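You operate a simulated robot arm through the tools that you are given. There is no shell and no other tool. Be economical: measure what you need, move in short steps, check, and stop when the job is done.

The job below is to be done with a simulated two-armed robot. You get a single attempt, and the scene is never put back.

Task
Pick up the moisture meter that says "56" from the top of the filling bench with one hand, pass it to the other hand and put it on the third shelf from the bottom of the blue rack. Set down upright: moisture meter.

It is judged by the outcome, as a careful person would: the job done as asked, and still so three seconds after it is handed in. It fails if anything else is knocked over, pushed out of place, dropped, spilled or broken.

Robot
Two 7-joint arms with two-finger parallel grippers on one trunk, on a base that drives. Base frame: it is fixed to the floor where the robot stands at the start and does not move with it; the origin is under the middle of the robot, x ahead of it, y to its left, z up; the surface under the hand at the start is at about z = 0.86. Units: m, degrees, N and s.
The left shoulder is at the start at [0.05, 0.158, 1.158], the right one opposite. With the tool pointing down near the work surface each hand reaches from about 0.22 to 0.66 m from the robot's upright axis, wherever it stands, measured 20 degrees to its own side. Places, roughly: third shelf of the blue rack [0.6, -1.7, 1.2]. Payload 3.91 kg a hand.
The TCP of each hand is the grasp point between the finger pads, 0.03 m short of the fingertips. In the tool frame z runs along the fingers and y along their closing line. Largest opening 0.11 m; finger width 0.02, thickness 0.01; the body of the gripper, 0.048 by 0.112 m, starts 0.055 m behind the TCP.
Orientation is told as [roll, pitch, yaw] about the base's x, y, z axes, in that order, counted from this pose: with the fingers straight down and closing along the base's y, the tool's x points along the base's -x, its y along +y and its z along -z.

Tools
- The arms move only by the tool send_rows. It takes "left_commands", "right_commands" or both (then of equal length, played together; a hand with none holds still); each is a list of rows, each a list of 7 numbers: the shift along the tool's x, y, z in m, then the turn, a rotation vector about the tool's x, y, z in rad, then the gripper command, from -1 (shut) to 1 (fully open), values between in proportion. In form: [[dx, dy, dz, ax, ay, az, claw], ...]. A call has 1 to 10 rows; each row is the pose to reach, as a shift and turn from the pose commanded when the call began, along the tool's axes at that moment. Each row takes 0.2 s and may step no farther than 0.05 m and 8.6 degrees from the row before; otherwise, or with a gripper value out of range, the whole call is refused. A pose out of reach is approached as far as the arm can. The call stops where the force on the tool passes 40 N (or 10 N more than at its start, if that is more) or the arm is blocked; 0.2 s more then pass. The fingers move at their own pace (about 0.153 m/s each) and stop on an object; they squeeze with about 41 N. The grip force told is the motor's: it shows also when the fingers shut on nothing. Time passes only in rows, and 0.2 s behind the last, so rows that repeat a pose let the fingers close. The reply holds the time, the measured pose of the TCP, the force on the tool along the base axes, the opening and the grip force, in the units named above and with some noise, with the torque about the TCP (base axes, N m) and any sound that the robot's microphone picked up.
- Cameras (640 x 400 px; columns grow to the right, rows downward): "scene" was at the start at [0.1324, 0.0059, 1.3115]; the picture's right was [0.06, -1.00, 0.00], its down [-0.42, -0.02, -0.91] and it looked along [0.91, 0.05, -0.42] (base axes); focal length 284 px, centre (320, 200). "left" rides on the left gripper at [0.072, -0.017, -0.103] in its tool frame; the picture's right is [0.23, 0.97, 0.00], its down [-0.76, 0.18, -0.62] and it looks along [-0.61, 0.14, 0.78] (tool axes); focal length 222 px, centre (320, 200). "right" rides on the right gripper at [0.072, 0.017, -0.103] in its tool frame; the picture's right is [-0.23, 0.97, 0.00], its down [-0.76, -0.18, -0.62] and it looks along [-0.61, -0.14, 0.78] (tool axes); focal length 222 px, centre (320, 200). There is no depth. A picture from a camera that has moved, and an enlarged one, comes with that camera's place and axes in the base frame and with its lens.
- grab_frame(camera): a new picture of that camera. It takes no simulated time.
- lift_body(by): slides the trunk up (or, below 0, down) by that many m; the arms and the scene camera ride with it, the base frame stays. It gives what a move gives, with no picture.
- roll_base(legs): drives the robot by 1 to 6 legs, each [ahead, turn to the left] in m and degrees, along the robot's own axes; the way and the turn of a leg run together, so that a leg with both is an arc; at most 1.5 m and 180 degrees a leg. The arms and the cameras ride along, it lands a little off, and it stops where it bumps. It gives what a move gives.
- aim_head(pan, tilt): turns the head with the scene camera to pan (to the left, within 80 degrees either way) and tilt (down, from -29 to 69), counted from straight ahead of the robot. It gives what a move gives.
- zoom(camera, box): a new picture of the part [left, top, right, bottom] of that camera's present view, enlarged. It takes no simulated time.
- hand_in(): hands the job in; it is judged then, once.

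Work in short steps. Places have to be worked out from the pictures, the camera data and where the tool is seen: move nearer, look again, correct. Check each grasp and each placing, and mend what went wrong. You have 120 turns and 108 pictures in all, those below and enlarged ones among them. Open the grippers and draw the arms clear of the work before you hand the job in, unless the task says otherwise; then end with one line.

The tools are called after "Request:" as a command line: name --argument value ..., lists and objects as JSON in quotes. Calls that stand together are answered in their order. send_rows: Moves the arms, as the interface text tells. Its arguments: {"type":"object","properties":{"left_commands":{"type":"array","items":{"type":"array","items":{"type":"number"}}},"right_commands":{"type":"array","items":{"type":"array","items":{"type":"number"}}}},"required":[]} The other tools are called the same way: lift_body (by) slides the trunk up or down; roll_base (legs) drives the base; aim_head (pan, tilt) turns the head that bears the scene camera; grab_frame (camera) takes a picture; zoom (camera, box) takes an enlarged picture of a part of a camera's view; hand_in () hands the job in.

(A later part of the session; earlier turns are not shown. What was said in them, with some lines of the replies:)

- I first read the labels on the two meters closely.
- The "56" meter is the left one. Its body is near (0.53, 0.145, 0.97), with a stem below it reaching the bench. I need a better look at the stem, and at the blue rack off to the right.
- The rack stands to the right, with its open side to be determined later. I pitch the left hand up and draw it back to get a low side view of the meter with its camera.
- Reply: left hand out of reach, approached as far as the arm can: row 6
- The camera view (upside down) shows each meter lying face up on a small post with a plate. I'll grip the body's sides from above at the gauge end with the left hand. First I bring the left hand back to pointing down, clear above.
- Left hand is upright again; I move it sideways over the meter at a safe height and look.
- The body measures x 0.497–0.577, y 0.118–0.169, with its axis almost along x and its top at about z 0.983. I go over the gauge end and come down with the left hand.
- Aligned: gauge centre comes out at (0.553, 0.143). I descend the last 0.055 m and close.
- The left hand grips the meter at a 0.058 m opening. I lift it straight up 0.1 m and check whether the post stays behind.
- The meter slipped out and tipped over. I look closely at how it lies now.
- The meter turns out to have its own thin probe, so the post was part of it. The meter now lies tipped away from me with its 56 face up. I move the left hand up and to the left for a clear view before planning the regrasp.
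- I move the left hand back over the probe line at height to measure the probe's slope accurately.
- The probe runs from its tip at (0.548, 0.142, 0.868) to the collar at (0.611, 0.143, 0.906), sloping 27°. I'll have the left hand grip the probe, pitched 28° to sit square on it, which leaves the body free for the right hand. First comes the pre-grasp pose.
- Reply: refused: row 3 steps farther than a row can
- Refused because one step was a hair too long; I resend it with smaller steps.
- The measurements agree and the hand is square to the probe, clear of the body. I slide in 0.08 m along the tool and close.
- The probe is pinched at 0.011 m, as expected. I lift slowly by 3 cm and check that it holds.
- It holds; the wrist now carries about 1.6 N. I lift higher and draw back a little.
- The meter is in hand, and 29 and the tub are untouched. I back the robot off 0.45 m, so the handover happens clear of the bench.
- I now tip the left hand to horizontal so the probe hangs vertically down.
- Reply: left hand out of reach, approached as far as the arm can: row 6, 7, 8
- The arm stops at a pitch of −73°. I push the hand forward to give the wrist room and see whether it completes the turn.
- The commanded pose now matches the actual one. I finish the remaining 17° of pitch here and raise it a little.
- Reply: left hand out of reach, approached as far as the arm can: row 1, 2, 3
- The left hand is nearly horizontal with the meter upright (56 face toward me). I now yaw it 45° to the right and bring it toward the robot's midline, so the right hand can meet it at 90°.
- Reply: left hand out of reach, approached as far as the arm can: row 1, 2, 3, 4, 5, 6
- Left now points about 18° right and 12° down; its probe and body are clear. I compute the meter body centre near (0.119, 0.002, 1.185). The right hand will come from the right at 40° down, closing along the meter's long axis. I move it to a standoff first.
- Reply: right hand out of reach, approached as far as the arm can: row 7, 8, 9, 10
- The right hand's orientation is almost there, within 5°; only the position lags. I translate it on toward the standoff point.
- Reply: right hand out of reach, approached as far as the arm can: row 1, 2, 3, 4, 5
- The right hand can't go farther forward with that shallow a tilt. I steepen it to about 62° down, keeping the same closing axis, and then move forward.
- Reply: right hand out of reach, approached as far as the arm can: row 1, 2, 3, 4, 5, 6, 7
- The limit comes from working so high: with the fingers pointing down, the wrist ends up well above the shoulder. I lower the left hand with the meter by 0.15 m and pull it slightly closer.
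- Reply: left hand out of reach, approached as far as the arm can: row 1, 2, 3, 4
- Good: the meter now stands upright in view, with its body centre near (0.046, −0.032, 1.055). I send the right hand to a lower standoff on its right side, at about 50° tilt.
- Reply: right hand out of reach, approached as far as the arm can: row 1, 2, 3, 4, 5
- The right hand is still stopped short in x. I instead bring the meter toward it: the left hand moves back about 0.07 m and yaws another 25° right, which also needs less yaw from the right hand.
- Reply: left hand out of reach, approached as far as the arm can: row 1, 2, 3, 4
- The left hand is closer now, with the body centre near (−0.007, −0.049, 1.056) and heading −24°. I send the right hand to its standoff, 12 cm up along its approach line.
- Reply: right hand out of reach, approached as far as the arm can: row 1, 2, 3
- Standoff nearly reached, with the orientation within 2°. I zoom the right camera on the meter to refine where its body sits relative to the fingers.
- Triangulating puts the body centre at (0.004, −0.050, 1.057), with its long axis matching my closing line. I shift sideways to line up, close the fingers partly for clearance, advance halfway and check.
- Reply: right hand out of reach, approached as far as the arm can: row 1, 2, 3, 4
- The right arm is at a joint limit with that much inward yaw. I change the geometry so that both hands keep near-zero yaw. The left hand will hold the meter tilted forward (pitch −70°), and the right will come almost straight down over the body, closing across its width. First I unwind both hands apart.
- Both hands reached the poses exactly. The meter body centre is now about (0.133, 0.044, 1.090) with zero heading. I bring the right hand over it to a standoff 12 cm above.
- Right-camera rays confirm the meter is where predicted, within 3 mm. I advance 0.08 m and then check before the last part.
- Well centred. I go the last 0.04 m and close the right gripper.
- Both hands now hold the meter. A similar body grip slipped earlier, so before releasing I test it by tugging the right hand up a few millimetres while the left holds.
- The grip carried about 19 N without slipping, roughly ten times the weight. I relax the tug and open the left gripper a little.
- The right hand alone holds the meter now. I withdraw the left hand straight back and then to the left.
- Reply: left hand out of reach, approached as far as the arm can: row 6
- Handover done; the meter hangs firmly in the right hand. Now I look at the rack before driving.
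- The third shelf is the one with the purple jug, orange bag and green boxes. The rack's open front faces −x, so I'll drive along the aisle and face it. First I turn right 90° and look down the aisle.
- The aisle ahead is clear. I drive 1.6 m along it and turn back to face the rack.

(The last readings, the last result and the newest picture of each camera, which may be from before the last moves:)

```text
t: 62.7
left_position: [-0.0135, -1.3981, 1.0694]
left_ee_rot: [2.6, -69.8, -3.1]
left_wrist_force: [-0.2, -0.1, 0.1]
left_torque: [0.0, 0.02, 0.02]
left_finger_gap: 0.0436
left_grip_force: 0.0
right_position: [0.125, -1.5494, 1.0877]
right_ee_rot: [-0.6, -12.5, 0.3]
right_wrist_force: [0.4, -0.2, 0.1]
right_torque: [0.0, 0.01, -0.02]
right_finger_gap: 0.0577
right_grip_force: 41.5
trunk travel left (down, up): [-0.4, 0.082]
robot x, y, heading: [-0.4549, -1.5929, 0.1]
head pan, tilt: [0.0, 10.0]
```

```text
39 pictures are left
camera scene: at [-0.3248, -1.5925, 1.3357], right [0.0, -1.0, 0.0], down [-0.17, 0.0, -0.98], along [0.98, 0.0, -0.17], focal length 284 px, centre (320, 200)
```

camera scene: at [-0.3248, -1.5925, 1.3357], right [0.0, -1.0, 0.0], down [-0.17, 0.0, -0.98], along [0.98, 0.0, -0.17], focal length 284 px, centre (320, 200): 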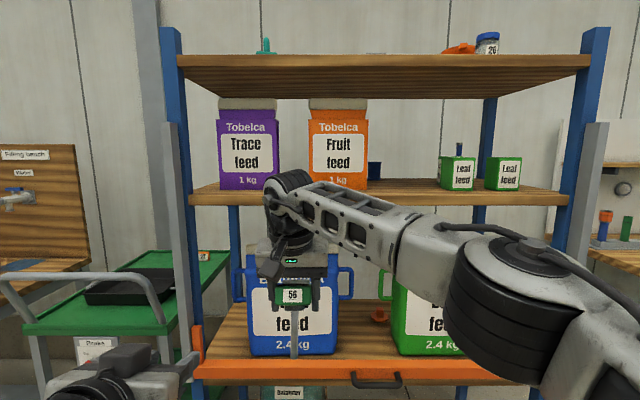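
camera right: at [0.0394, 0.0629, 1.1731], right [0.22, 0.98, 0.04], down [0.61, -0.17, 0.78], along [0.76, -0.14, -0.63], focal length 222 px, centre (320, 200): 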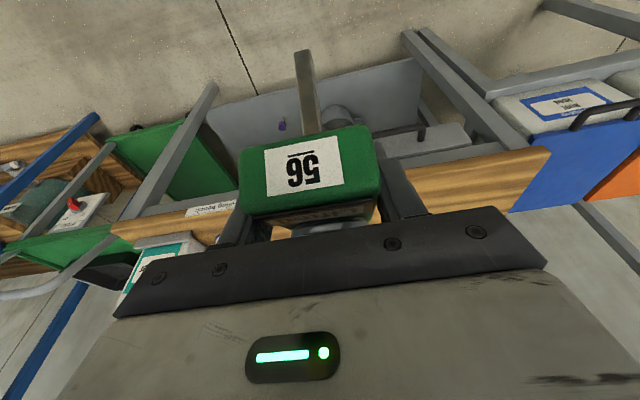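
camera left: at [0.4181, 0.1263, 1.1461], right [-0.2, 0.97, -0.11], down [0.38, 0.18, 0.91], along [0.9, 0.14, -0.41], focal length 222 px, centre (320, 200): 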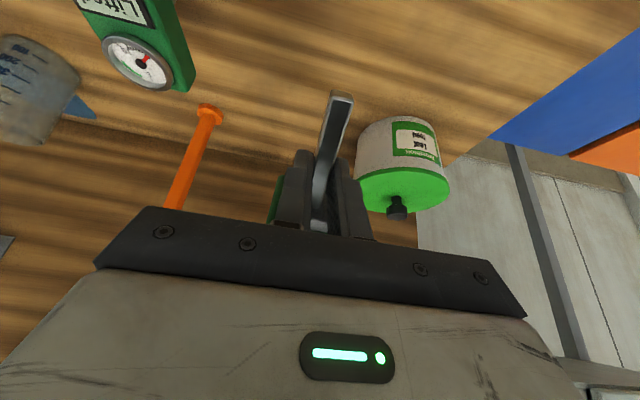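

The third shelf's surface is near z 1.21 with its front edge at x≈0.41. The items on it stand at x≥0.65, so the front strip is free; I'll place the meter around (0.47, −1.80). I raise the trunk 0.08 m and tilt the right hand about 20° to level the meter.

Request:
lift_body --by 0.08

Request:
send_rows --right_commands '[[0, 0, 0, 0, -0.12, 0, -1], [0, 0, -0.02, 0, -0.24, 0, -1], [0, -0.02, -0.04, 0, -0.35, 0, -1]]'

Request:
grab_frame --camera "left"

Request:
grab_frame --camera "scene"

```text
t: 63.8
left_position: [-0.0121, -1.3974, 1.1489]
left_ee_rot: [2.5, -69.8, -3.0]
left_wrist_force: [0.7, 0.9, -0.3]
left_torque: [0.0, 0.02, 0.02]
left_finger_gap: 0.0439
left_grip_force: 0.1
right_position: [0.1254, -1.5499, 1.1683]
right_ee_rot: [-0.4, -12.5, 0.2]
right_wrist_force: [-0.8, -0.2, -1.1]
right_torque: [-0.02, 0.0, -0.02]
right_finger_gap: 0.0575
right_grip_force: 41.0
trunk travel left (down, up): [-0.48, 0.002]
robot x, y, heading: [-0.4552, -1.5944, 0.1]
head pan, tilt: [0.0, 10.0]
```

```text
t: 64.6
left_position: [-0.0121, -1.3985, 1.1512]
left_ee_rot: [2.7, -69.9, -3.2]
left_wrist_force: [0.7, -0.4, 0.5]
left_torque: [0.02, 0.01, -0.01]
left_finger_gap: 0.0437
left_grip_force: 0.0
right_position: [0.1166, -1.5705, 1.2083]
right_ee_rot: [-0.4, -32.5, 0.4]
right_wrist_force: [-0.2, 0.6, -1.7]
right_torque: [0.01, 0.01, -0.02]
right_finger_gap: 0.0575
right_grip_force: 41.0
trunk travel left (down, up): [-0.48, 0.002]
robot x, y, heading: [-0.4571, -1.5917, -0.2]
head pan, tilt: [0.0, 10.0]
```

```text
38 pictures are left
camera left: at [-0.1358, -1.4148, 1.1183], right [-0.07, 0.98, -0.2], down [-0.32, 0.17, 0.93], along [0.94, 0.13, 0.3], focal length 222 px, centre (320, 200)
```

left: 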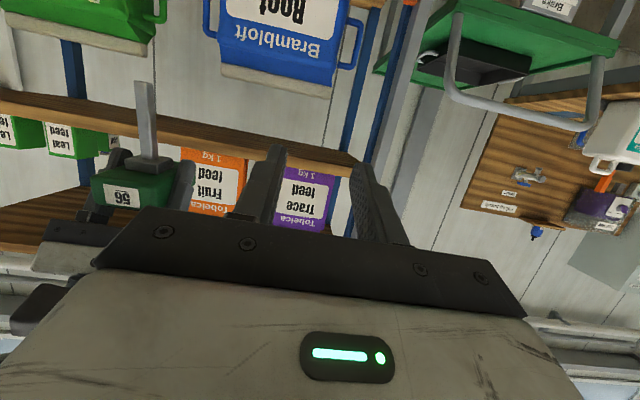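

```text
37 pictures are left
camera scene: at [-0.3252, -1.5937, 1.4157], right [0.0, -1.0, 0.0], down [-0.17, 0.0, -0.98], along [0.98, 0.0, -0.17], focal length 284 px, centre (320, 200)
```

scene: 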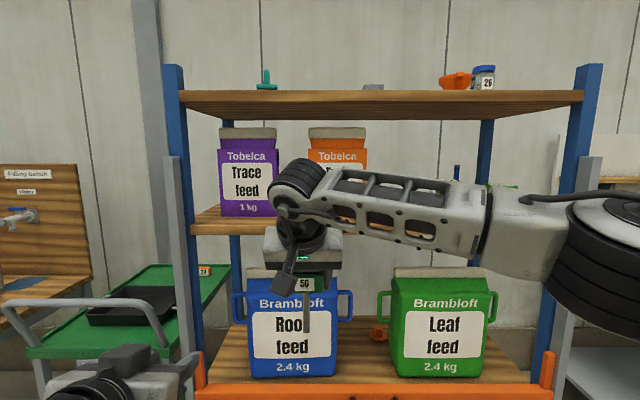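

To level the meter I need its pitch, so I temporarily yaw the right hand 50°. The scene camera then sees the meter in profile.

Request:
send_rows --right_commands '[[0.0144, -0.0086, -0.0091, -0.0667, 0, -0.1047, -1], [0.0289, -0.0171, -0.0183, -0.1334, 0, -0.2094, -1], [0.0433, -0.0257, -0.0274, -0.2001, 0, -0.3141, -1], [0.0577, -0.0343, -0.0366, -0.2669, 0, -0.4189, -1], [0.0721, -0.0429, -0.0457, -0.3336, 0, -0.5236, -1], [0.0866, -0.0514, -0.0549, -0.4003, 0, -0.6283, -1], [0.101, -0.06, -0.064, -0.467, 0, -0.733, -1]]'

Request:
aim_head --pan 0 --tilt 20

Request:
grab_frame --camera "scene"

```text
t: 66.2
left_position: [-0.0127, -1.3984, 1.1504]
left_ee_rot: [2.6, -69.8, -3.1]
left_wrist_force: [1.4, 0.0, -0.1]
left_torque: [-0.01, 0.02, 0.01]
left_finger_gap: 0.0439
left_grip_force: 0.2
right_position: [-0.0023, -1.6298, 1.2073]
right_ee_rot: [-0.4, -32.2, 50.4]
right_wrist_force: [0.0, -0.4, -1.4]
right_torque: [-0.01, 0.01, -0.05]
right_finger_gap: 0.0575
right_grip_force: 41.7
trunk travel left (down, up): [-0.48, 0.002]
robot x, y, heading: [-0.4592, -1.5925, -0.3]
head pan, tilt: [0.0, 10.0]
```

```text
t: 67.0
left_position: [-0.0123, -1.3976, 1.1489]
left_ee_rot: [2.7, -69.8, -3.0]
left_wrist_force: [-0.7, -0.1, 0.4]
left_torque: [0.01, 0.02, 0.05]
left_finger_gap: 0.0439
left_grip_force: 0.0
right_position: [-0.0034, -1.6304, 1.2077]
right_ee_rot: [-0.4, -32.3, 50.1]
right_wrist_force: [-0.5, -0.3, -0.5]
right_torque: [0.0, -0.03, -0.03]
right_finger_gap: 0.0575
right_grip_force: 41.2
trunk travel left (down, up): [-0.48, 0.002]
robot x, y, heading: [-0.46, -1.5891, 0.0]
head pan, tilt: [0.0, 20.0]
```

```text
36 pictures are left
camera scene: at [-0.3248, -1.5927, 1.3995], right [0.0, -1.0, 0.0], down [-0.34, 0.0, -0.94], along [0.94, 0.0, -0.34], focal length 284 px, centre (320, 200)
```

scene: 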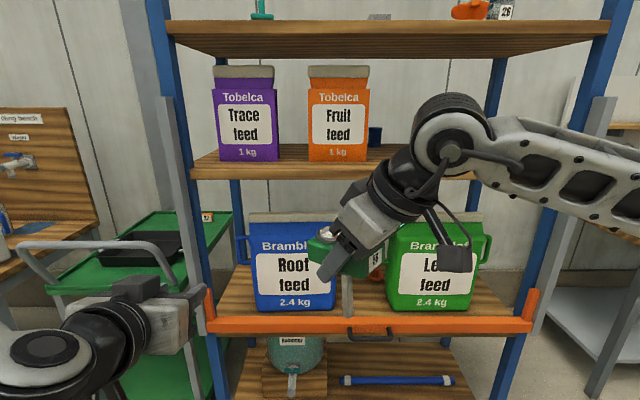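

Request:
zoom --camera "scene" --box '[285, 215, 413, 335]'

```text
3.33 times, centred on (349, 275) of scene
camera zoom: at [-0.3248, -1.5927, 1.3995], right [0.0, -1.0, 0.0], down [-0.34, 0.0, -0.94], along [0.94, 0.0, -0.34], focal length 945 px, centre (223, -50)
```

zoom: 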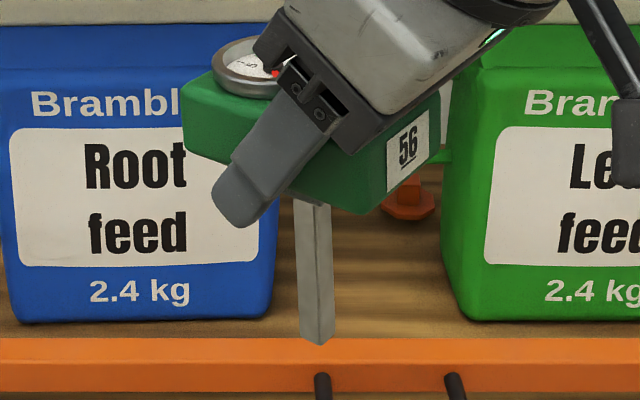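

The profile shows the probe's foot leaning back about 5.5°. I tilt the hand 5.5° further and re-check.

Request:
send_rows --right_commands '[[0, 0, 0, 0, -0.05, 0, -1], [0, 0, 0, 0, -0.098, 0, -1]]'

Request:
zoom --camera "scene" --box '[300, 245, 396, 325]'

```text
t: 67.5
left_position: [-0.0127, -1.3984, 1.1488]
left_ee_rot: [2.5, -69.7, -3.1]
left_wrist_force: [0.0, 0.1, 0.3]
left_torque: [-0.02, 0.01, 0.05]
left_finger_gap: 0.0441
left_grip_force: 0.0
right_position: [-0.0029, -1.6305, 1.2074]
right_ee_rot: [-0.5, -37.8, 50.2]
right_wrist_force: [0.0, 0.4, -0.6]
right_torque: [0.01, 0.01, 0.02]
right_finger_gap: 0.0576
right_grip_force: 41.1
trunk travel left (down, up): [-0.48, 0.002]
robot x, y, heading: [-0.4565, -1.5919, 0.1]
head pan, tilt: [0.0, 20.0]
```

```text
5.00 times, centred on (348, 285) of scene
camera zoom: at [-0.3247, -1.5927, 1.3994], right [0.0, -1.0, 0.0], down [-0.34, 0.0, -0.94], along [0.94, 0.0, -0.34], focal length 1418 px, centre (180, -225)
```

zoom: 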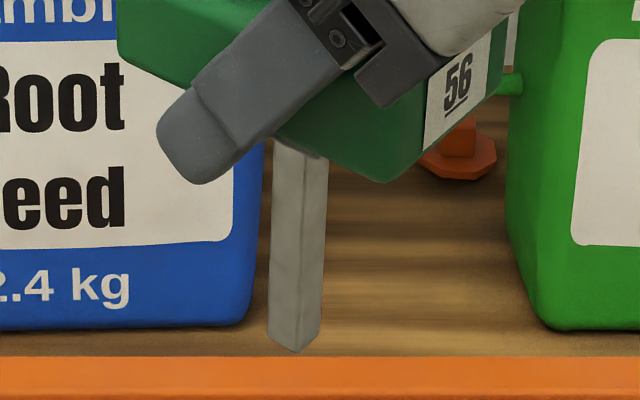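

The probe is now vertical within about 0.3°. I yaw the right hand back to straight, raise it to pre-place height, and tuck the left hand back pointing down so it stays clear of the rack.

Request:
send_rows --right_commands '[[-0.0045, -0.016, -0.0194, 0.0597, 0, 0.0769, -1], [-0.0091, -0.0321, -0.0388, 0.1193, 0, 0.1538, -1], [-0.0136, -0.0481, -0.0583, 0.179, 0, 0.2307, -1], [-0.0181, -0.0642, -0.0777, 0.2387, 0, 0.3076, -1], [-0.0227, -0.0802, -0.0971, 0.2983, 0, 0.3844, -1], [-0.0272, -0.0963, -0.1165, 0.358, 0, 0.4613, -1], [-0.0317, -0.1123, -0.136, 0.4177, 0, 0.5382, -1], [-0.0363, -0.1284, -0.1554, 0.4773, 0, 0.6151, -1], [-0.0408, -0.1444, -0.1748, 0.537, 0, 0.692, -1]]' --left_commands '[[0, 0.011, -0.0166, 0, 0.135, 0, -0.2], [0.001, 0.022, -0.0331, 0, 0.27, 0, -0.2], [0.001, 0.033, -0.0497, 0, 0.405, 0, -0.2], [0.001, 0.044, -0.0662, 0, 0.54, 0, -0.2], [0.002, 0.056, -0.0828, 0, 0.675, 0, -0.2], [0.002, 0.067, -0.0993, 0, 0.81, 0, -0.2], [0.002, 0.078, -0.1159, 0, 0.945, 0, -0.2], [0.003, 0.089, -0.1324, 0, 1.08, 0, -0.2], [0.003, 0.1, -0.149, 0, 1.215, 0, -0.2]]'

Request:
grab_frame --camera "scene"

```text
t: 69.5
left_position: [-0.1512, -1.2976, 1.1992]
left_ee_rot: [0.9, -0.1, -0.8]
left_wrist_force: [0.1, 0.2, -0.2]
left_torque: [0.02, -0.01, 0.0]
left_finger_gap: 0.0438
left_grip_force: 0.0
left hand out of reach, approached as far as the arm can: row 1, 2
right_position: [0.0589, -1.7788, 1.3719]
right_ee_rot: [-0.3, -38.0, -0.1]
right_wrist_force: [-0.1, 0.2, -1.1]
right_torque: [0.0, -0.02, 0.0]
right_finger_gap: 0.0575
right_grip_force: 40.7
trunk travel left (down, up): [-0.48, 0.002]
robot x, y, heading: [-0.4582, -1.5896, -0.3]
head pan, tilt: [0.0, 20.0]
```

```text
33 pictures are left
camera scene: at [-0.3247, -1.5924, 1.3994], right [0.0, -1.0, 0.0], down [-0.34, 0.0, -0.94], along [0.94, 0.0, -0.34], focal length 284 px, centre (320, 200)
```

scene: 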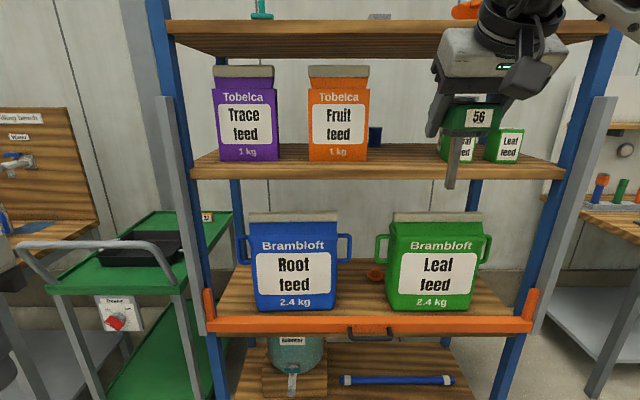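

The probe looks straight. I zoom to check its roll and measure the shelf's front edge.

Request:
zoom --camera "scene" --box '[400, 90, 528, 200]'

Request:
zoom --camera "scene" --box '[160, 130, 288, 210]'

```text
3.64 times, centred on (464, 145) of scene
camera zoom: at [-0.3247, -1.5924, 1.3994], right [0.0, -1.0, 0.0], down [-0.34, 0.0, -0.94], along [0.94, 0.0, -0.34], focal length 1031 px, centre (-204, 400)
```

zoom: 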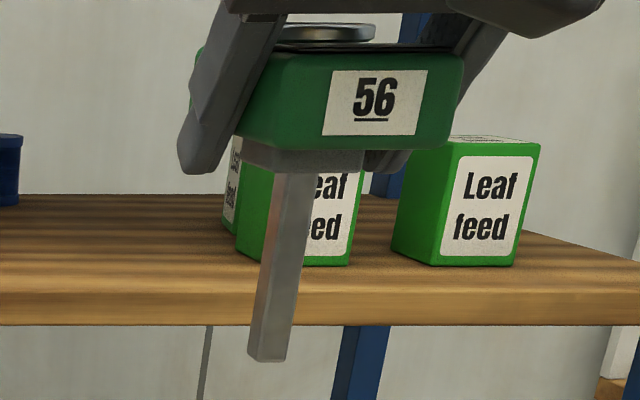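

```text
5.00 times, centred on (224, 170) of scene
camera zoom: at [-0.3247, -1.5924, 1.3994], right [0.0, -1.0, 0.0], down [-0.34, 0.0, -0.94], along [0.94, 0.0, -0.34], focal length 1418 px, centre (800, 350)
```

zoom: 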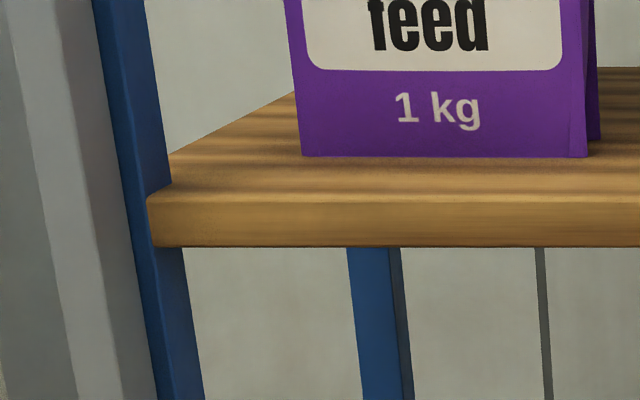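

Request:
zoom --camera "scene" --box '[440, 128, 488, 194]'

Request:
zoom --camera "scene" --box '[430, 98, 510, 148]'

```text
6.06 times, centred on (464, 161) of scene
camera zoom: at [-0.3247, -1.5924, 1.3994], right [0.0, -1.0, 0.0], down [-0.34, 0.0, -0.94], along [0.94, 0.0, -0.34], focal length 1719 px, centre (-553, 436)
```

zoom: 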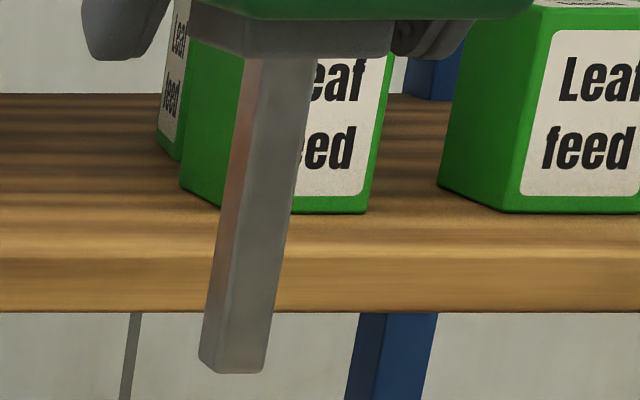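

```text
8.00 times, centred on (470, 123) of scene
camera zoom: at [-0.3247, -1.5924, 1.3994], right [0.0, -1.0, 0.0], down [-0.34, 0.0, -0.94], along [0.94, 0.0, -0.34], focal length 2269 px, centre (-880, 816)
```

zoom: 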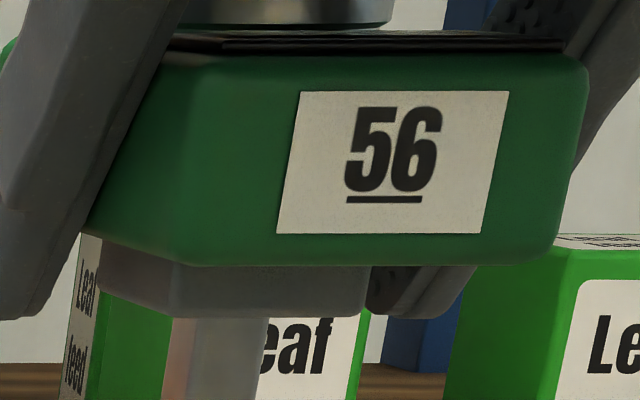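

The label edges and probe agree that the meter is level (roll about 0°). I drive forward 0.30 m with the probe tip well above shelf height.

Request:
roll_base --legs '[[0.3, 0]]'

Request:
aim_head --pan -20 --tilt 20

Request:
grab_frame --camera "scene"

```text
t: 71.6
left_position: [0.1476, -1.298, 1.1988]
left_ee_rot: [0.8, -0.2, -0.5]
left_wrist_force: [-0.4, -0.2, 0.1]
left_torque: [0.01, 0.01, 0.01]
left_finger_gap: 0.044
left_grip_force: 0.1
right_position: [0.3589, -1.7789, 1.372]
right_ee_rot: [-0.3, -38.1, 0.0]
right_wrist_force: [0.3, -0.6, -2.0]
right_torque: [0.05, 0.03, 0.0]
right_finger_gap: 0.0579
right_grip_force: 41.1
trunk travel left (down, up): [-0.48, 0.002]
robot x, y, heading: [-0.1578, -1.5945, 0.3]
head pan, tilt: [0.0, 20.0]
```

```text
t: 72.4
left_position: [0.1468, -1.297, 1.1992]
left_ee_rot: [0.9, -0.3, -0.6]
left_wrist_force: [0.4, 0.7, -0.7]
left_torque: [0.0, -0.01, -0.04]
left_finger_gap: 0.0439
left_grip_force: 0.1
right_position: [0.3583, -1.7777, 1.3719]
right_ee_rot: [-0.2, -38.1, 0.0]
right_wrist_force: [-0.1, -0.1, -0.7]
right_torque: [0.02, -0.02, -0.01]
right_finger_gap: 0.0576
right_grip_force: 41.2
trunk travel left (down, up): [-0.48, 0.002]
robot x, y, heading: [-0.1603, -1.5935, 0.1]
head pan, tilt: [-20.0, 20.0]
```

```text
28 pictures are left
camera scene: at [-0.0312, -1.6242, 1.3994], right [-0.34, -0.94, 0.0], down [-0.32, 0.12, -0.94], along [0.88, -0.32, -0.34], focal length 284 px, centre (320, 200)
```

scene: 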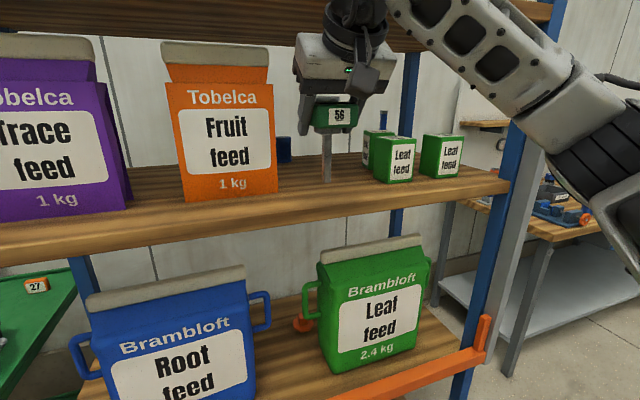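

From two views, the shelf surface is z≈1.222, its front edge x≈0.407, and the Fruit bag's front x≈0.50 with right edge y≈−1.73; the leaf boxes start at y≈−1.95. I'll set the probe down at (0.47, −1.84). I shift sideways, then drive 0.10 m.

Request:
send_rows --right_commands '[[0, -0.03, 0, 0, 0, 0, -1], [0, -0.062, 0, 0, 0, 0, -1]]'

Request:
roll_base --legs '[[0.11, 0]]'

Request:
grab_frame --camera "scene"

Request:
grab_frame --camera "right"

```text
t: 73.0
left_position: [0.1453, -1.2973, 1.2004]
left_ee_rot: [0.9, -0.2, -0.7]
left_wrist_force: [-0.2, -0.5, 0.3]
left_torque: [0.01, -0.01, -0.01]
left_finger_gap: 0.0439
left_grip_force: 0.2
right_position: [0.3575, -1.8416, 1.3722]
right_ee_rot: [-0.3, -38.2, 0.0]
right_wrist_force: [0.2, 0.8, -0.7]
right_torque: [0.02, -0.02, 0.02]
right_finger_gap: 0.0576
right_grip_force: 41.4
trunk travel left (down, up): [-0.48, 0.002]
robot x, y, heading: [-0.1569, -1.595, 0.0]
head pan, tilt: [-20.0, 20.0]
```

```text
t: 74.2
left_position: [0.2575, -1.2981, 1.1991]
left_ee_rot: [1.0, -0.2, -0.7]
left_wrist_force: [0.3, 0.2, -0.6]
left_torque: [-0.01, 0.05, -0.04]
left_finger_gap: 0.0441
left_grip_force: 0.1
right_position: [0.4687, -1.8404, 1.3703]
right_ee_rot: [-0.4, -38.0, 0.0]
right_wrist_force: [0.4, -0.2, -1.5]
right_torque: [0.01, 0.01, 0.01]
right_finger_gap: 0.0572
right_grip_force: 41.6
trunk travel left (down, up): [-0.48, 0.002]
robot x, y, heading: [-0.0474, -1.5894, 0.3]
head pan, tilt: [-20.0, 20.0]
```

```text
27 pictures are left
camera scene: at [0.0798, -1.6242, 1.3993], right [-0.34, -0.94, 0.0], down [-0.32, 0.12, -0.94], along [0.88, -0.32, -0.34], focal length 284 px, centre (320, 200)
```

scene: 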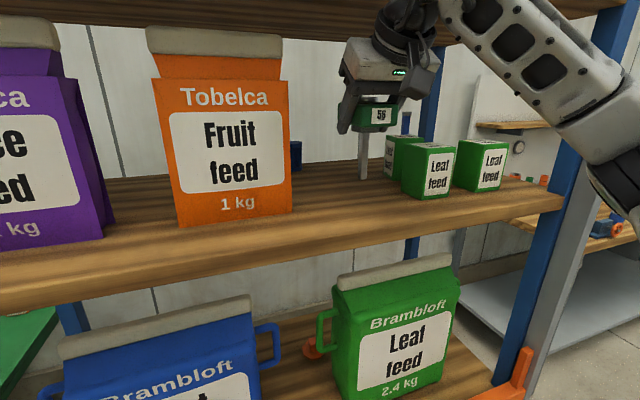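

```text
26 pictures are left
camera right: at [0.3479, -1.8226, 1.4075], right [0.18, 0.97, 0.14], down [0.22, -0.17, 0.96], along [0.96, -0.15, -0.24], focal length 222 px, centre (320, 200)
```

right: 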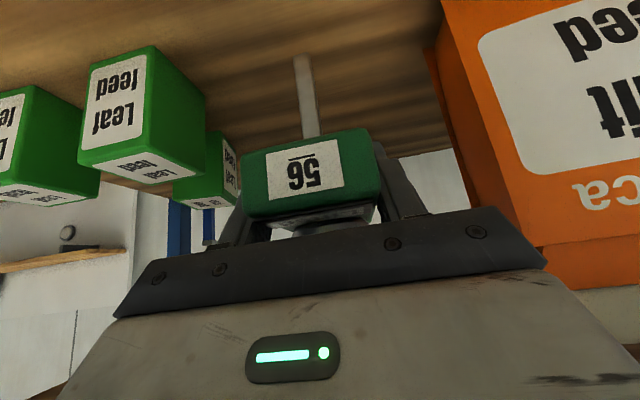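

The gap is clear on both sides. I lower straight down 0.043 m, leaving about 1 cm, and check from two cameras.

Request:
send_rows --right_commands '[[0.0123, 0, 0.0158, 0, 0, 0, -1], [0.0265, 0, 0.0339, 0, 0, 0, -1]]'

Request:
zoom --camera "scene" --box '[320, 80, 448, 200]'

Request:
zoom --camera "right" --box '[230, 30, 390, 210]'

```text
t: 74.8
left_position: [0.2562, -1.2967, 1.1988]
left_ee_rot: [0.9, -0.2, -0.6]
left_wrist_force: [-0.2, -0.2, 0.6]
left_torque: [-0.01, 0.01, 0.03]
left_finger_gap: 0.044
left_grip_force: 0.1
right_position: [0.4679, -1.8419, 1.3286]
right_ee_rot: [-0.3, -38.1, -0.1]
right_wrist_force: [-0.4, 0.0, -0.6]
right_torque: [0.0, 0.01, -0.03]
right_finger_gap: 0.0579
right_grip_force: 41.1
trunk travel left (down, up): [-0.48, 0.002]
robot x, y, heading: [-0.0478, -1.5893, -0.2]
head pan, tilt: [-20.0, 20.0]
```

```text
3.33 times, centred on (384, 140) of scene
camera zoom: at [0.0788, -1.6244, 1.3994], right [-0.34, -0.94, 0.0], down [-0.32, 0.12, -0.94], along [0.88, -0.32, -0.34], focal length 945 px, centre (107, 400)
```

zoom: 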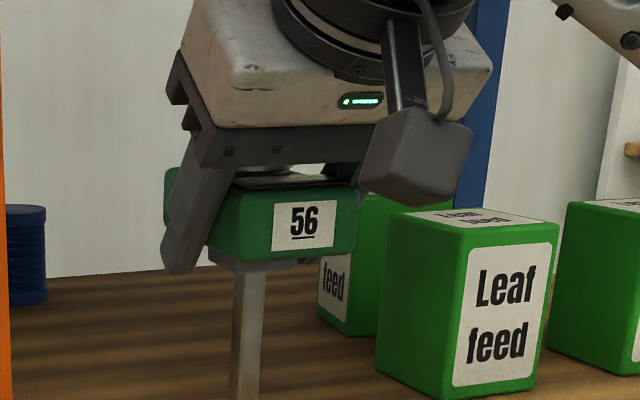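

```text
2.22 times, centred on (310, 120) of right
camera zoom: at [0.3468, -1.8228, 1.3647], right [0.18, 0.97, 0.14], down [0.21, -0.17, 0.96], along [0.96, -0.15, -0.24], focal length 494 px, centre (342, 378)
```

zoom: 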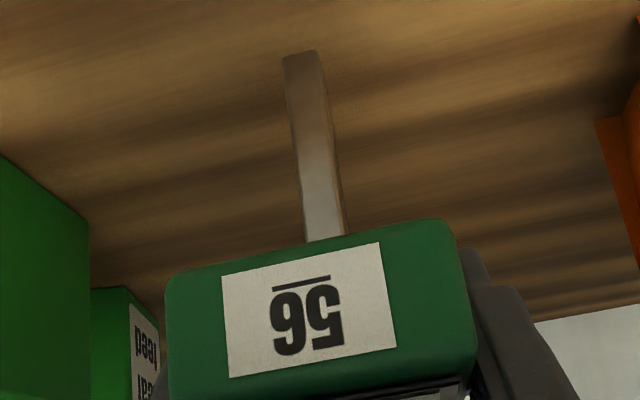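

Clear and vertical. I lower 8 mm, then continue in fine steps watching the force.

Request:
send_rows --right_commands '[[0.0025, 0, 0.0032, 0, 0, 0, -1], [0.0049, 0, 0.0063, 0, 0, 0, -1]]'

Request:
aim_head --pan -30 --tilt 28

Request:
grab_frame --camera "scene"

```text
t: 75.4
left_position: [0.2557, -1.2966, 1.1996]
left_ee_rot: [1.0, -0.2, -0.6]
left_wrist_force: [-0.3, -0.1, 0.9]
left_torque: [-0.03, 0.03, -0.01]
left_finger_gap: 0.0437
left_grip_force: 0.1
right_position: [0.4672, -1.8415, 1.3202]
right_ee_rot: [-0.3, -38.1, 0.0]
right_wrist_force: [0.7, -1.2, -1.0]
right_torque: [0.01, 0.0, 0.01]
right_finger_gap: 0.0579
right_grip_force: 40.8
trunk travel left (down, up): [-0.48, 0.002]
robot x, y, heading: [-0.0503, -1.5923, -0.1]
head pan, tilt: [-20.0, 20.0]
```

```text
t: 76.1
left_position: [0.2565, -1.297, 1.1995]
left_ee_rot: [0.9, -0.2, -0.6]
left_wrist_force: [0.3, 0.8, -0.5]
left_torque: [0.03, -0.02, 0.0]
left_finger_gap: 0.0438
left_grip_force: 0.1
right_position: [0.4672, -1.841, 1.3197]
right_ee_rot: [-0.3, -38.1, 0.0]
right_wrist_force: [0.2, 0.2, -0.6]
right_torque: [-0.04, 0.01, 0.03]
right_finger_gap: 0.0574
right_grip_force: 41.2
trunk travel left (down, up): [-0.48, 0.002]
robot x, y, heading: [-0.0515, -1.5946, 0.1]
head pan, tilt: [-30.0, 28.0]
```

```text
23 pictures are left
camera scene: at [0.0703, -1.6379, 1.3865], right [-0.5, -0.87, 0.0], down [-0.41, 0.23, -0.88], along [0.77, -0.44, -0.47], focal length 284 px, centre (320, 200)
```

scene: 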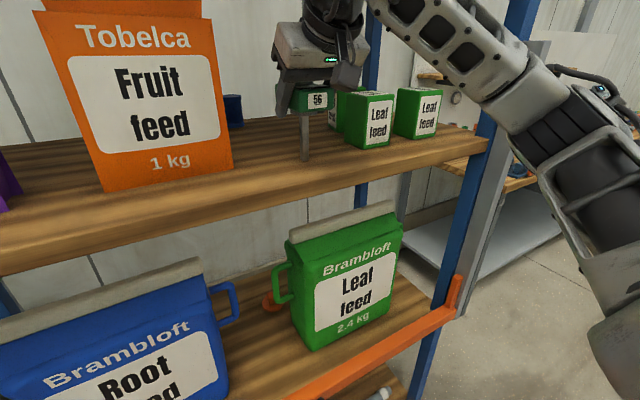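

Still no contact force at z 1.320. I go down in 2 mm steps.

Request:
send_rows --right_commands '[[0.0006, 0, 0.0008, 0, 0, 0, -1], [0.0012, 0, 0.0016, 0, 0, 0, -1]]'

Request:
zoom --camera "scene" --box '[264, 90, 344, 180]'

```text
t: 76.7
left_position: [0.2563, -1.2968, 1.1987]
left_ee_rot: [0.9, -0.2, -0.6]
left_wrist_force: [0.6, -0.5, 0.0]
left_torque: [-0.03, -0.02, -0.01]
left_finger_gap: 0.0441
left_grip_force: 0.0
right_position: [0.4687, -1.8407, 1.3194]
right_ee_rot: [-0.3, -38.1, 0.0]
right_wrist_force: [-0.3, 0.5, -0.8]
right_torque: [0.04, 0.02, 0.0]
right_finger_gap: 0.0577
right_grip_force: 41.4
trunk travel left (down, up): [-0.48, 0.002]
robot x, y, heading: [-0.0486, -1.593, -0.3]
head pan, tilt: [-30.0, 28.0]
```

```text
4.44 times, centred on (304, 135) of scene
camera zoom: at [0.0703, -1.6379, 1.3865], right [-0.5, -0.87, 0.0], down [-0.41, 0.23, -0.88], along [0.77, -0.44, -0.47], focal length 1260 px, centre (391, 489)
```

zoom: 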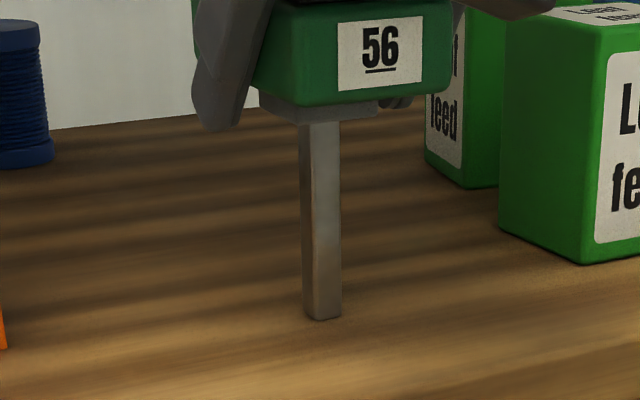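

Request:
send_rows --right_commands '[[0.0006, 0, 0.0008, 0, 0, 0, -1], [0.0012, 0, 0.0016, 0, 0, 0, -1]]'

```text
t: 77.3
left_position: [0.2568, -1.2968, 1.1992]
left_ee_rot: [0.8, -0.3, -0.5]
left_wrist_force: [-0.5, 0.0, -0.5]
left_torque: [-0.01, -0.01, -0.01]
left_finger_gap: 0.0441
left_grip_force: 0.1
right_position: [0.4685, -1.8408, 1.3181]
right_ee_rot: [-0.2, -38.3, 0.0]
right_wrist_force: [0.7, -1.1, 6.2]
right_torque: [-0.08, -0.06, 0.02]
right_finger_gap: 0.0577
right_grip_force: 40.6
trunk travel left (down, up): [-0.48, 0.002]
robot x, y, heading: [-0.0505, -1.5941, -0.0]
head pan, tilt: [-30.0, 28.0]
```

Contact at about 6 N. I ease off slightly, then open the fingers in small increments.

Request:
send_rows --right_commands '[[-0.0005, 0, -0.0006, 0, 0, 0, -1], [-0.0005, 0, -0.0006, 0, 0, 0, 0.0], [-0.0005, 0, -0.0006, 0, 0, 0, 0.06], [-0.0005, 0, -0.0006, 0, 0, 0, 0.09], [-0.0005, 0, -0.0006, 0, 0, 0, 0.13], [-0.0005, 0, -0.0006, 0, 0, 0, 0.18], [-0.0005, 0, -0.0006, 0, 0, 0, 0.18]]'

Request:
zoom --camera "scene" --box '[264, 70, 360, 180]'

Request:
grab_frame --camera "right"

```text
t: 78.9
left_position: [0.2561, -1.2966, 1.1991]
left_ee_rot: [0.9, -0.3, -0.5]
left_wrist_force: [0.1, 0.4, 0.1]
left_torque: [-0.02, -0.01, 0.01]
left_finger_gap: 0.0442
left_grip_force: 0.1
right_position: [0.4684, -1.8411, 1.3166]
right_ee_rot: [-0.3, -38.0, -0.1]
right_wrist_force: [-0.4, -0.6, -0.7]
right_torque: [-0.01, -0.05, -0.03]
right_finger_gap: 0.0649
right_grip_force: 0.0
trunk travel left (down, up): [-0.48, 0.002]
robot x, y, heading: [-0.0485, -1.5912, 0.0]
head pan, tilt: [-30.0, 28.0]
```

```text
3.64 times, centred on (312, 125) of scene
camera zoom: at [0.0701, -1.6379, 1.3865], right [-0.5, -0.87, 0.0], down [-0.41, 0.23, -0.88], along [0.77, -0.44, -0.47], focal length 1031 px, centre (349, 473)
```

zoom: 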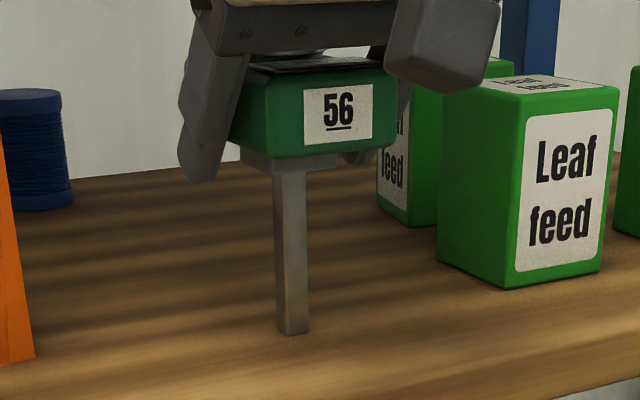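

```text
20 pictures are left
camera right: at [0.3468, -1.8227, 1.3536], right [0.18, 0.97, 0.14], down [0.21, -0.17, 0.96], along [0.96, -0.15, -0.24], focal length 222 px, centre (320, 200)
```

right: 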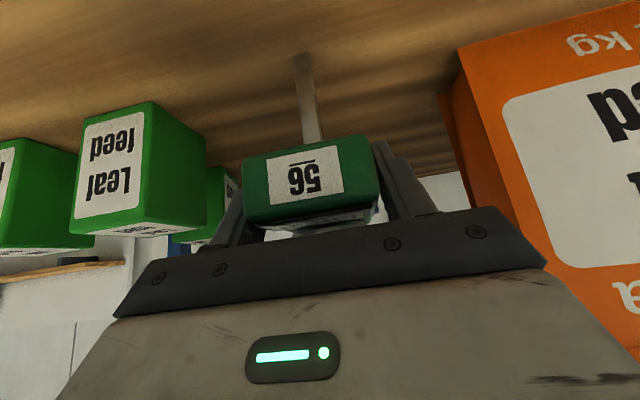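

The meter stands free on the shelf. I open further in steps, keeping clear of the leaf box, and check again.

Request:
send_rows --right_commands '[[0, 0, 0, 0, 0, 0, 0.25], [0, 0, 0, 0, 0, 0, 0.35], [0, 0, 0, 0, 0, 0, 0.45], [0, 0, 0, 0, 0, 0, 0.6], [0, 0, 0, 0, 0, 0, 0.65]]'

Request:
grab_frame --camera "right"

```text
t: 80.1
left_position: [0.2571, -1.298, 1.1997]
left_ee_rot: [1.0, -0.2, -0.6]
left_wrist_force: [0.2, 0.2, 0.5]
left_torque: [0.02, -0.01, -0.02]
left_finger_gap: 0.0439
left_grip_force: 0.1
right_position: [0.4673, -1.8417, 1.3175]
right_ee_rot: [-0.4, -38.0, 0.0]
right_wrist_force: [0.0, -0.3, 0.1]
right_torque: [-0.01, 0.01, 0.01]
right_finger_gap: 0.0905
right_grip_force: 0.0
trunk travel left (down, up): [-0.48, 0.002]
robot x, y, heading: [-0.0473, -1.5922, -0.0]
head pan, tilt: [-30.0, 28.0]
```

```text
19 pictures are left
camera right: at [0.3469, -1.8227, 1.3535], right [0.18, 0.97, 0.14], down [0.21, -0.17, 0.96], along [0.96, -0.15, -0.24], focal length 222 px, centre (320, 200)
```

right: 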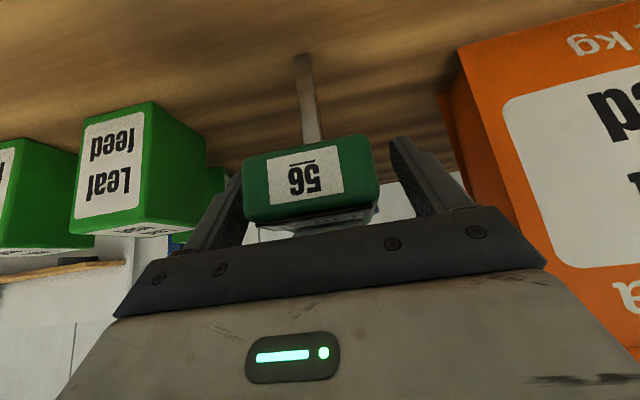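

Request:
zoom --camera "right" --box '[180, 120, 460, 270]'

Request:
zoom --camera "scene" --box '[264, 70, 360, 180]'

```text
2.29 times, centred on (320, 195) of right
camera zoom: at [0.3469, -1.8227, 1.3535], right [0.18, 0.97, 0.14], down [0.21, -0.17, 0.96], along [0.96, -0.15, -0.24], focal length 508 px, centre (320, 211)
```

zoom: 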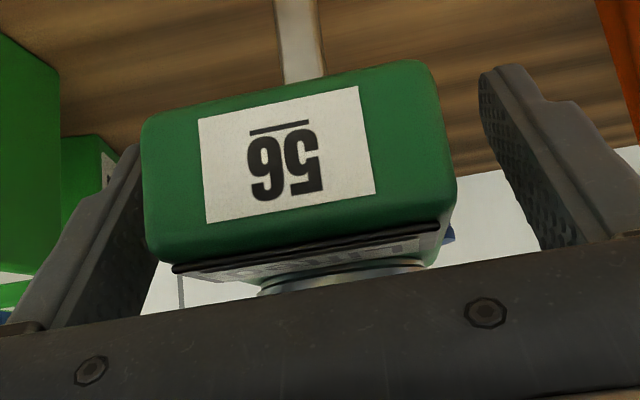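

```text
3.64 times, centred on (312, 125) of scene
camera zoom: at [0.0702, -1.6379, 1.3865], right [-0.5, -0.87, 0.0], down [-0.41, 0.23, -0.88], along [0.77, -0.44, -0.47], focal length 1031 px, centre (349, 473)
```

zoom: 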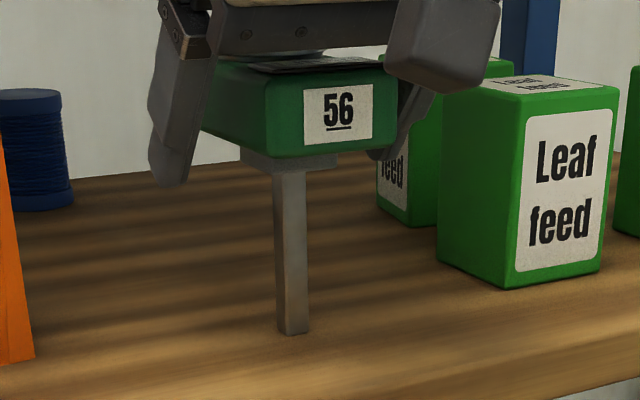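

Clear on both sides. I retreat straight back horizontally.

Request:
send_rows --right_commands '[[0.0118, 0, -0.0092, 0, 0, 0, 0.65], [0.0276, 0, -0.0216, 0, 0, 0, 0.65], [0.0512, 0, -0.04, 0, 0, 0, 0.65], [0.0788, 0, -0.0616, 0, 0, 0, 0.65], [0.11, 0, -0.086, 0, 0, 0, 0.65]]'

Request:
grab_frame --camera "scene"

```text
t: 81.3
left_position: [0.2553, -1.2967, 1.1991]
left_ee_rot: [0.9, -0.2, -0.6]
left_wrist_force: [0.0, 0.2, 0.5]
left_torque: [-0.03, 0.0, 0.0]
left_finger_gap: 0.0444
left_grip_force: 0.1
right_position: [0.3276, -1.8411, 1.3176]
right_ee_rot: [-0.4, -38.2, 0.1]
right_wrist_force: [0.0, 0.0, 1.3]
right_torque: [-0.01, -0.03, -0.02]
right_finger_gap: 0.0908
right_grip_force: 0.1
trunk travel left (down, up): [-0.48, 0.002]
robot x, y, heading: [-0.0475, -1.5959, 0.4]
head pan, tilt: [-30.0, 28.0]
```

```text
16 pictures are left
camera scene: at [0.0695, -1.638, 1.3866], right [-0.5, -0.87, 0.0], down [-0.41, 0.23, -0.88], along [0.77, -0.44, -0.47], focal length 284 px, centre (320, 200)
```

scene: 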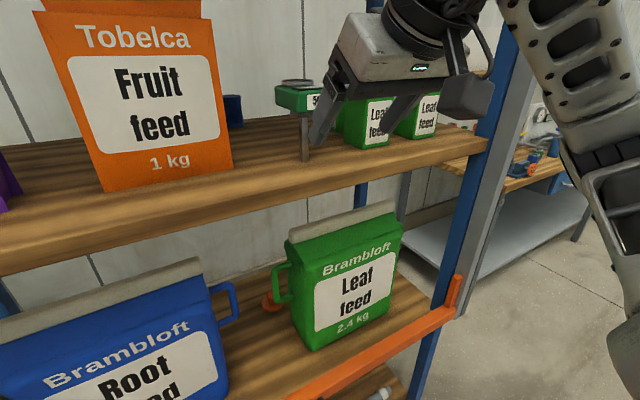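

The meter stands upright on its own. I back the base off so that both arms are well clear, then look once more.

Request:
roll_base --legs '[[-0.3, 0]]'

Request:
aim_head --pan -15 --tilt 15

Request:
grab_frame --camera "scene"

```text
t: 83.4
left_position: [-0.0433, -1.2967, 1.1985]
left_ee_rot: [0.9, -0.3, -0.7]
left_wrist_force: [0.3, 0.0, 0.3]
left_torque: [0.01, -0.04, -0.03]
left_finger_gap: 0.0439
left_grip_force: 0.1
right_position: [0.028, -1.8421, 1.3184]
right_ee_rot: [-0.2, -38.1, -0.2]
right_wrist_force: [1.1, -0.4, 0.6]
right_torque: [0.03, -0.01, 0.02]
right_finger_gap: 0.0909
right_grip_force: 0.1
trunk travel left (down, up): [-0.48, 0.002]
robot x, y, heading: [-0.3462, -1.5977, -0.1]
head pan, tilt: [-30.0, 28.0]
```

```text
t: 84.2
left_position: [-0.0405, -1.2986, 1.198]
left_ee_rot: [1.0, -0.2, -0.8]
left_wrist_force: [0.3, -0.1, -1.2]
left_torque: [-0.01, 0.02, 0.0]
left_finger_gap: 0.0441
left_grip_force: 0.0
right_position: [0.0285, -1.8427, 1.3175]
right_ee_rot: [-0.3, -38.2, -0.1]
right_wrist_force: [0.4, 0.1, 0.3]
right_torque: [-0.02, -0.02, -0.02]
right_finger_gap: 0.0907
right_grip_force: 0.0
trunk travel left (down, up): [-0.48, 0.002]
robot x, y, heading: [-0.3479, -1.5923, -0.0]
head pan, tilt: [-15.0, 15.0]
```

```text
15 pictures are left
camera scene: at [-0.2172, -1.6168, 1.4075], right [-0.26, -0.97, 0.0], down [-0.25, 0.07, -0.97], along [0.93, -0.25, -0.26], focal length 284 px, centre (320, 200)
```

scene: 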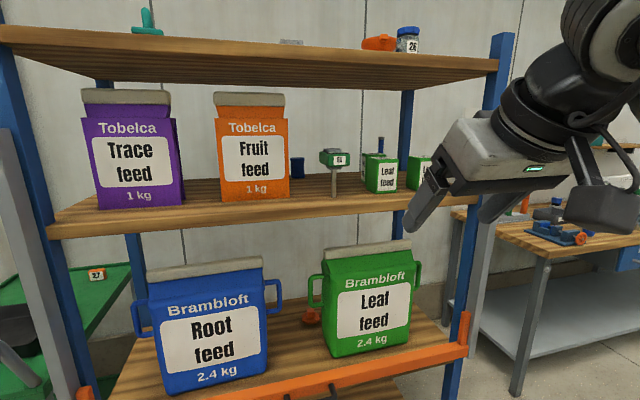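

The meter stands upright on the third shelf, nothing around it has moved, and both hands are clear. I open both grippers fully, then hand in.

Request:
send_rows --right_commands '[[0, 0, 0, 0, 0, 0, 1], [0, 0, 0, 0, 0, 0, 1]]' --left_commands '[[0, 0, 0, 0, 0, 0, 1], [0, 0, 0, 0, 0, 0, 1]]'

Request:
hand_in

```text
t: 84.8
left_position: [-0.0418, -1.2986, 1.1994]
left_ee_rot: [0.9, -0.3, -0.7]
left_wrist_force: [-0.3, -0.4, -0.2]
left_torque: [0.03, 0.0, -0.02]
left_finger_gap: 0.1101
left_grip_force: 0.1
right_position: [0.0304, -1.842, 1.3177]
right_ee_rot: [-0.3, -38.1, -0.1]
right_wrist_force: [0.7, 0.2, 0.3]
right_torque: [-0.02, 0.02, 0.0]
right_finger_gap: 0.1101
right_grip_force: 0.1
trunk travel left (down, up): [-0.48, 0.002]
robot x, y, heading: [-0.3505, -1.5931, -0.1]
head pan, tilt: [-15.0, 15.0]
```

```text
The job is handed in.
```

Moisture meter "56" stands upright on the third shelf of the blue rack, passed from the left hand to the right; on the first pickup it slipped and tipped over on the bench, but I saw nothing else disturbed.
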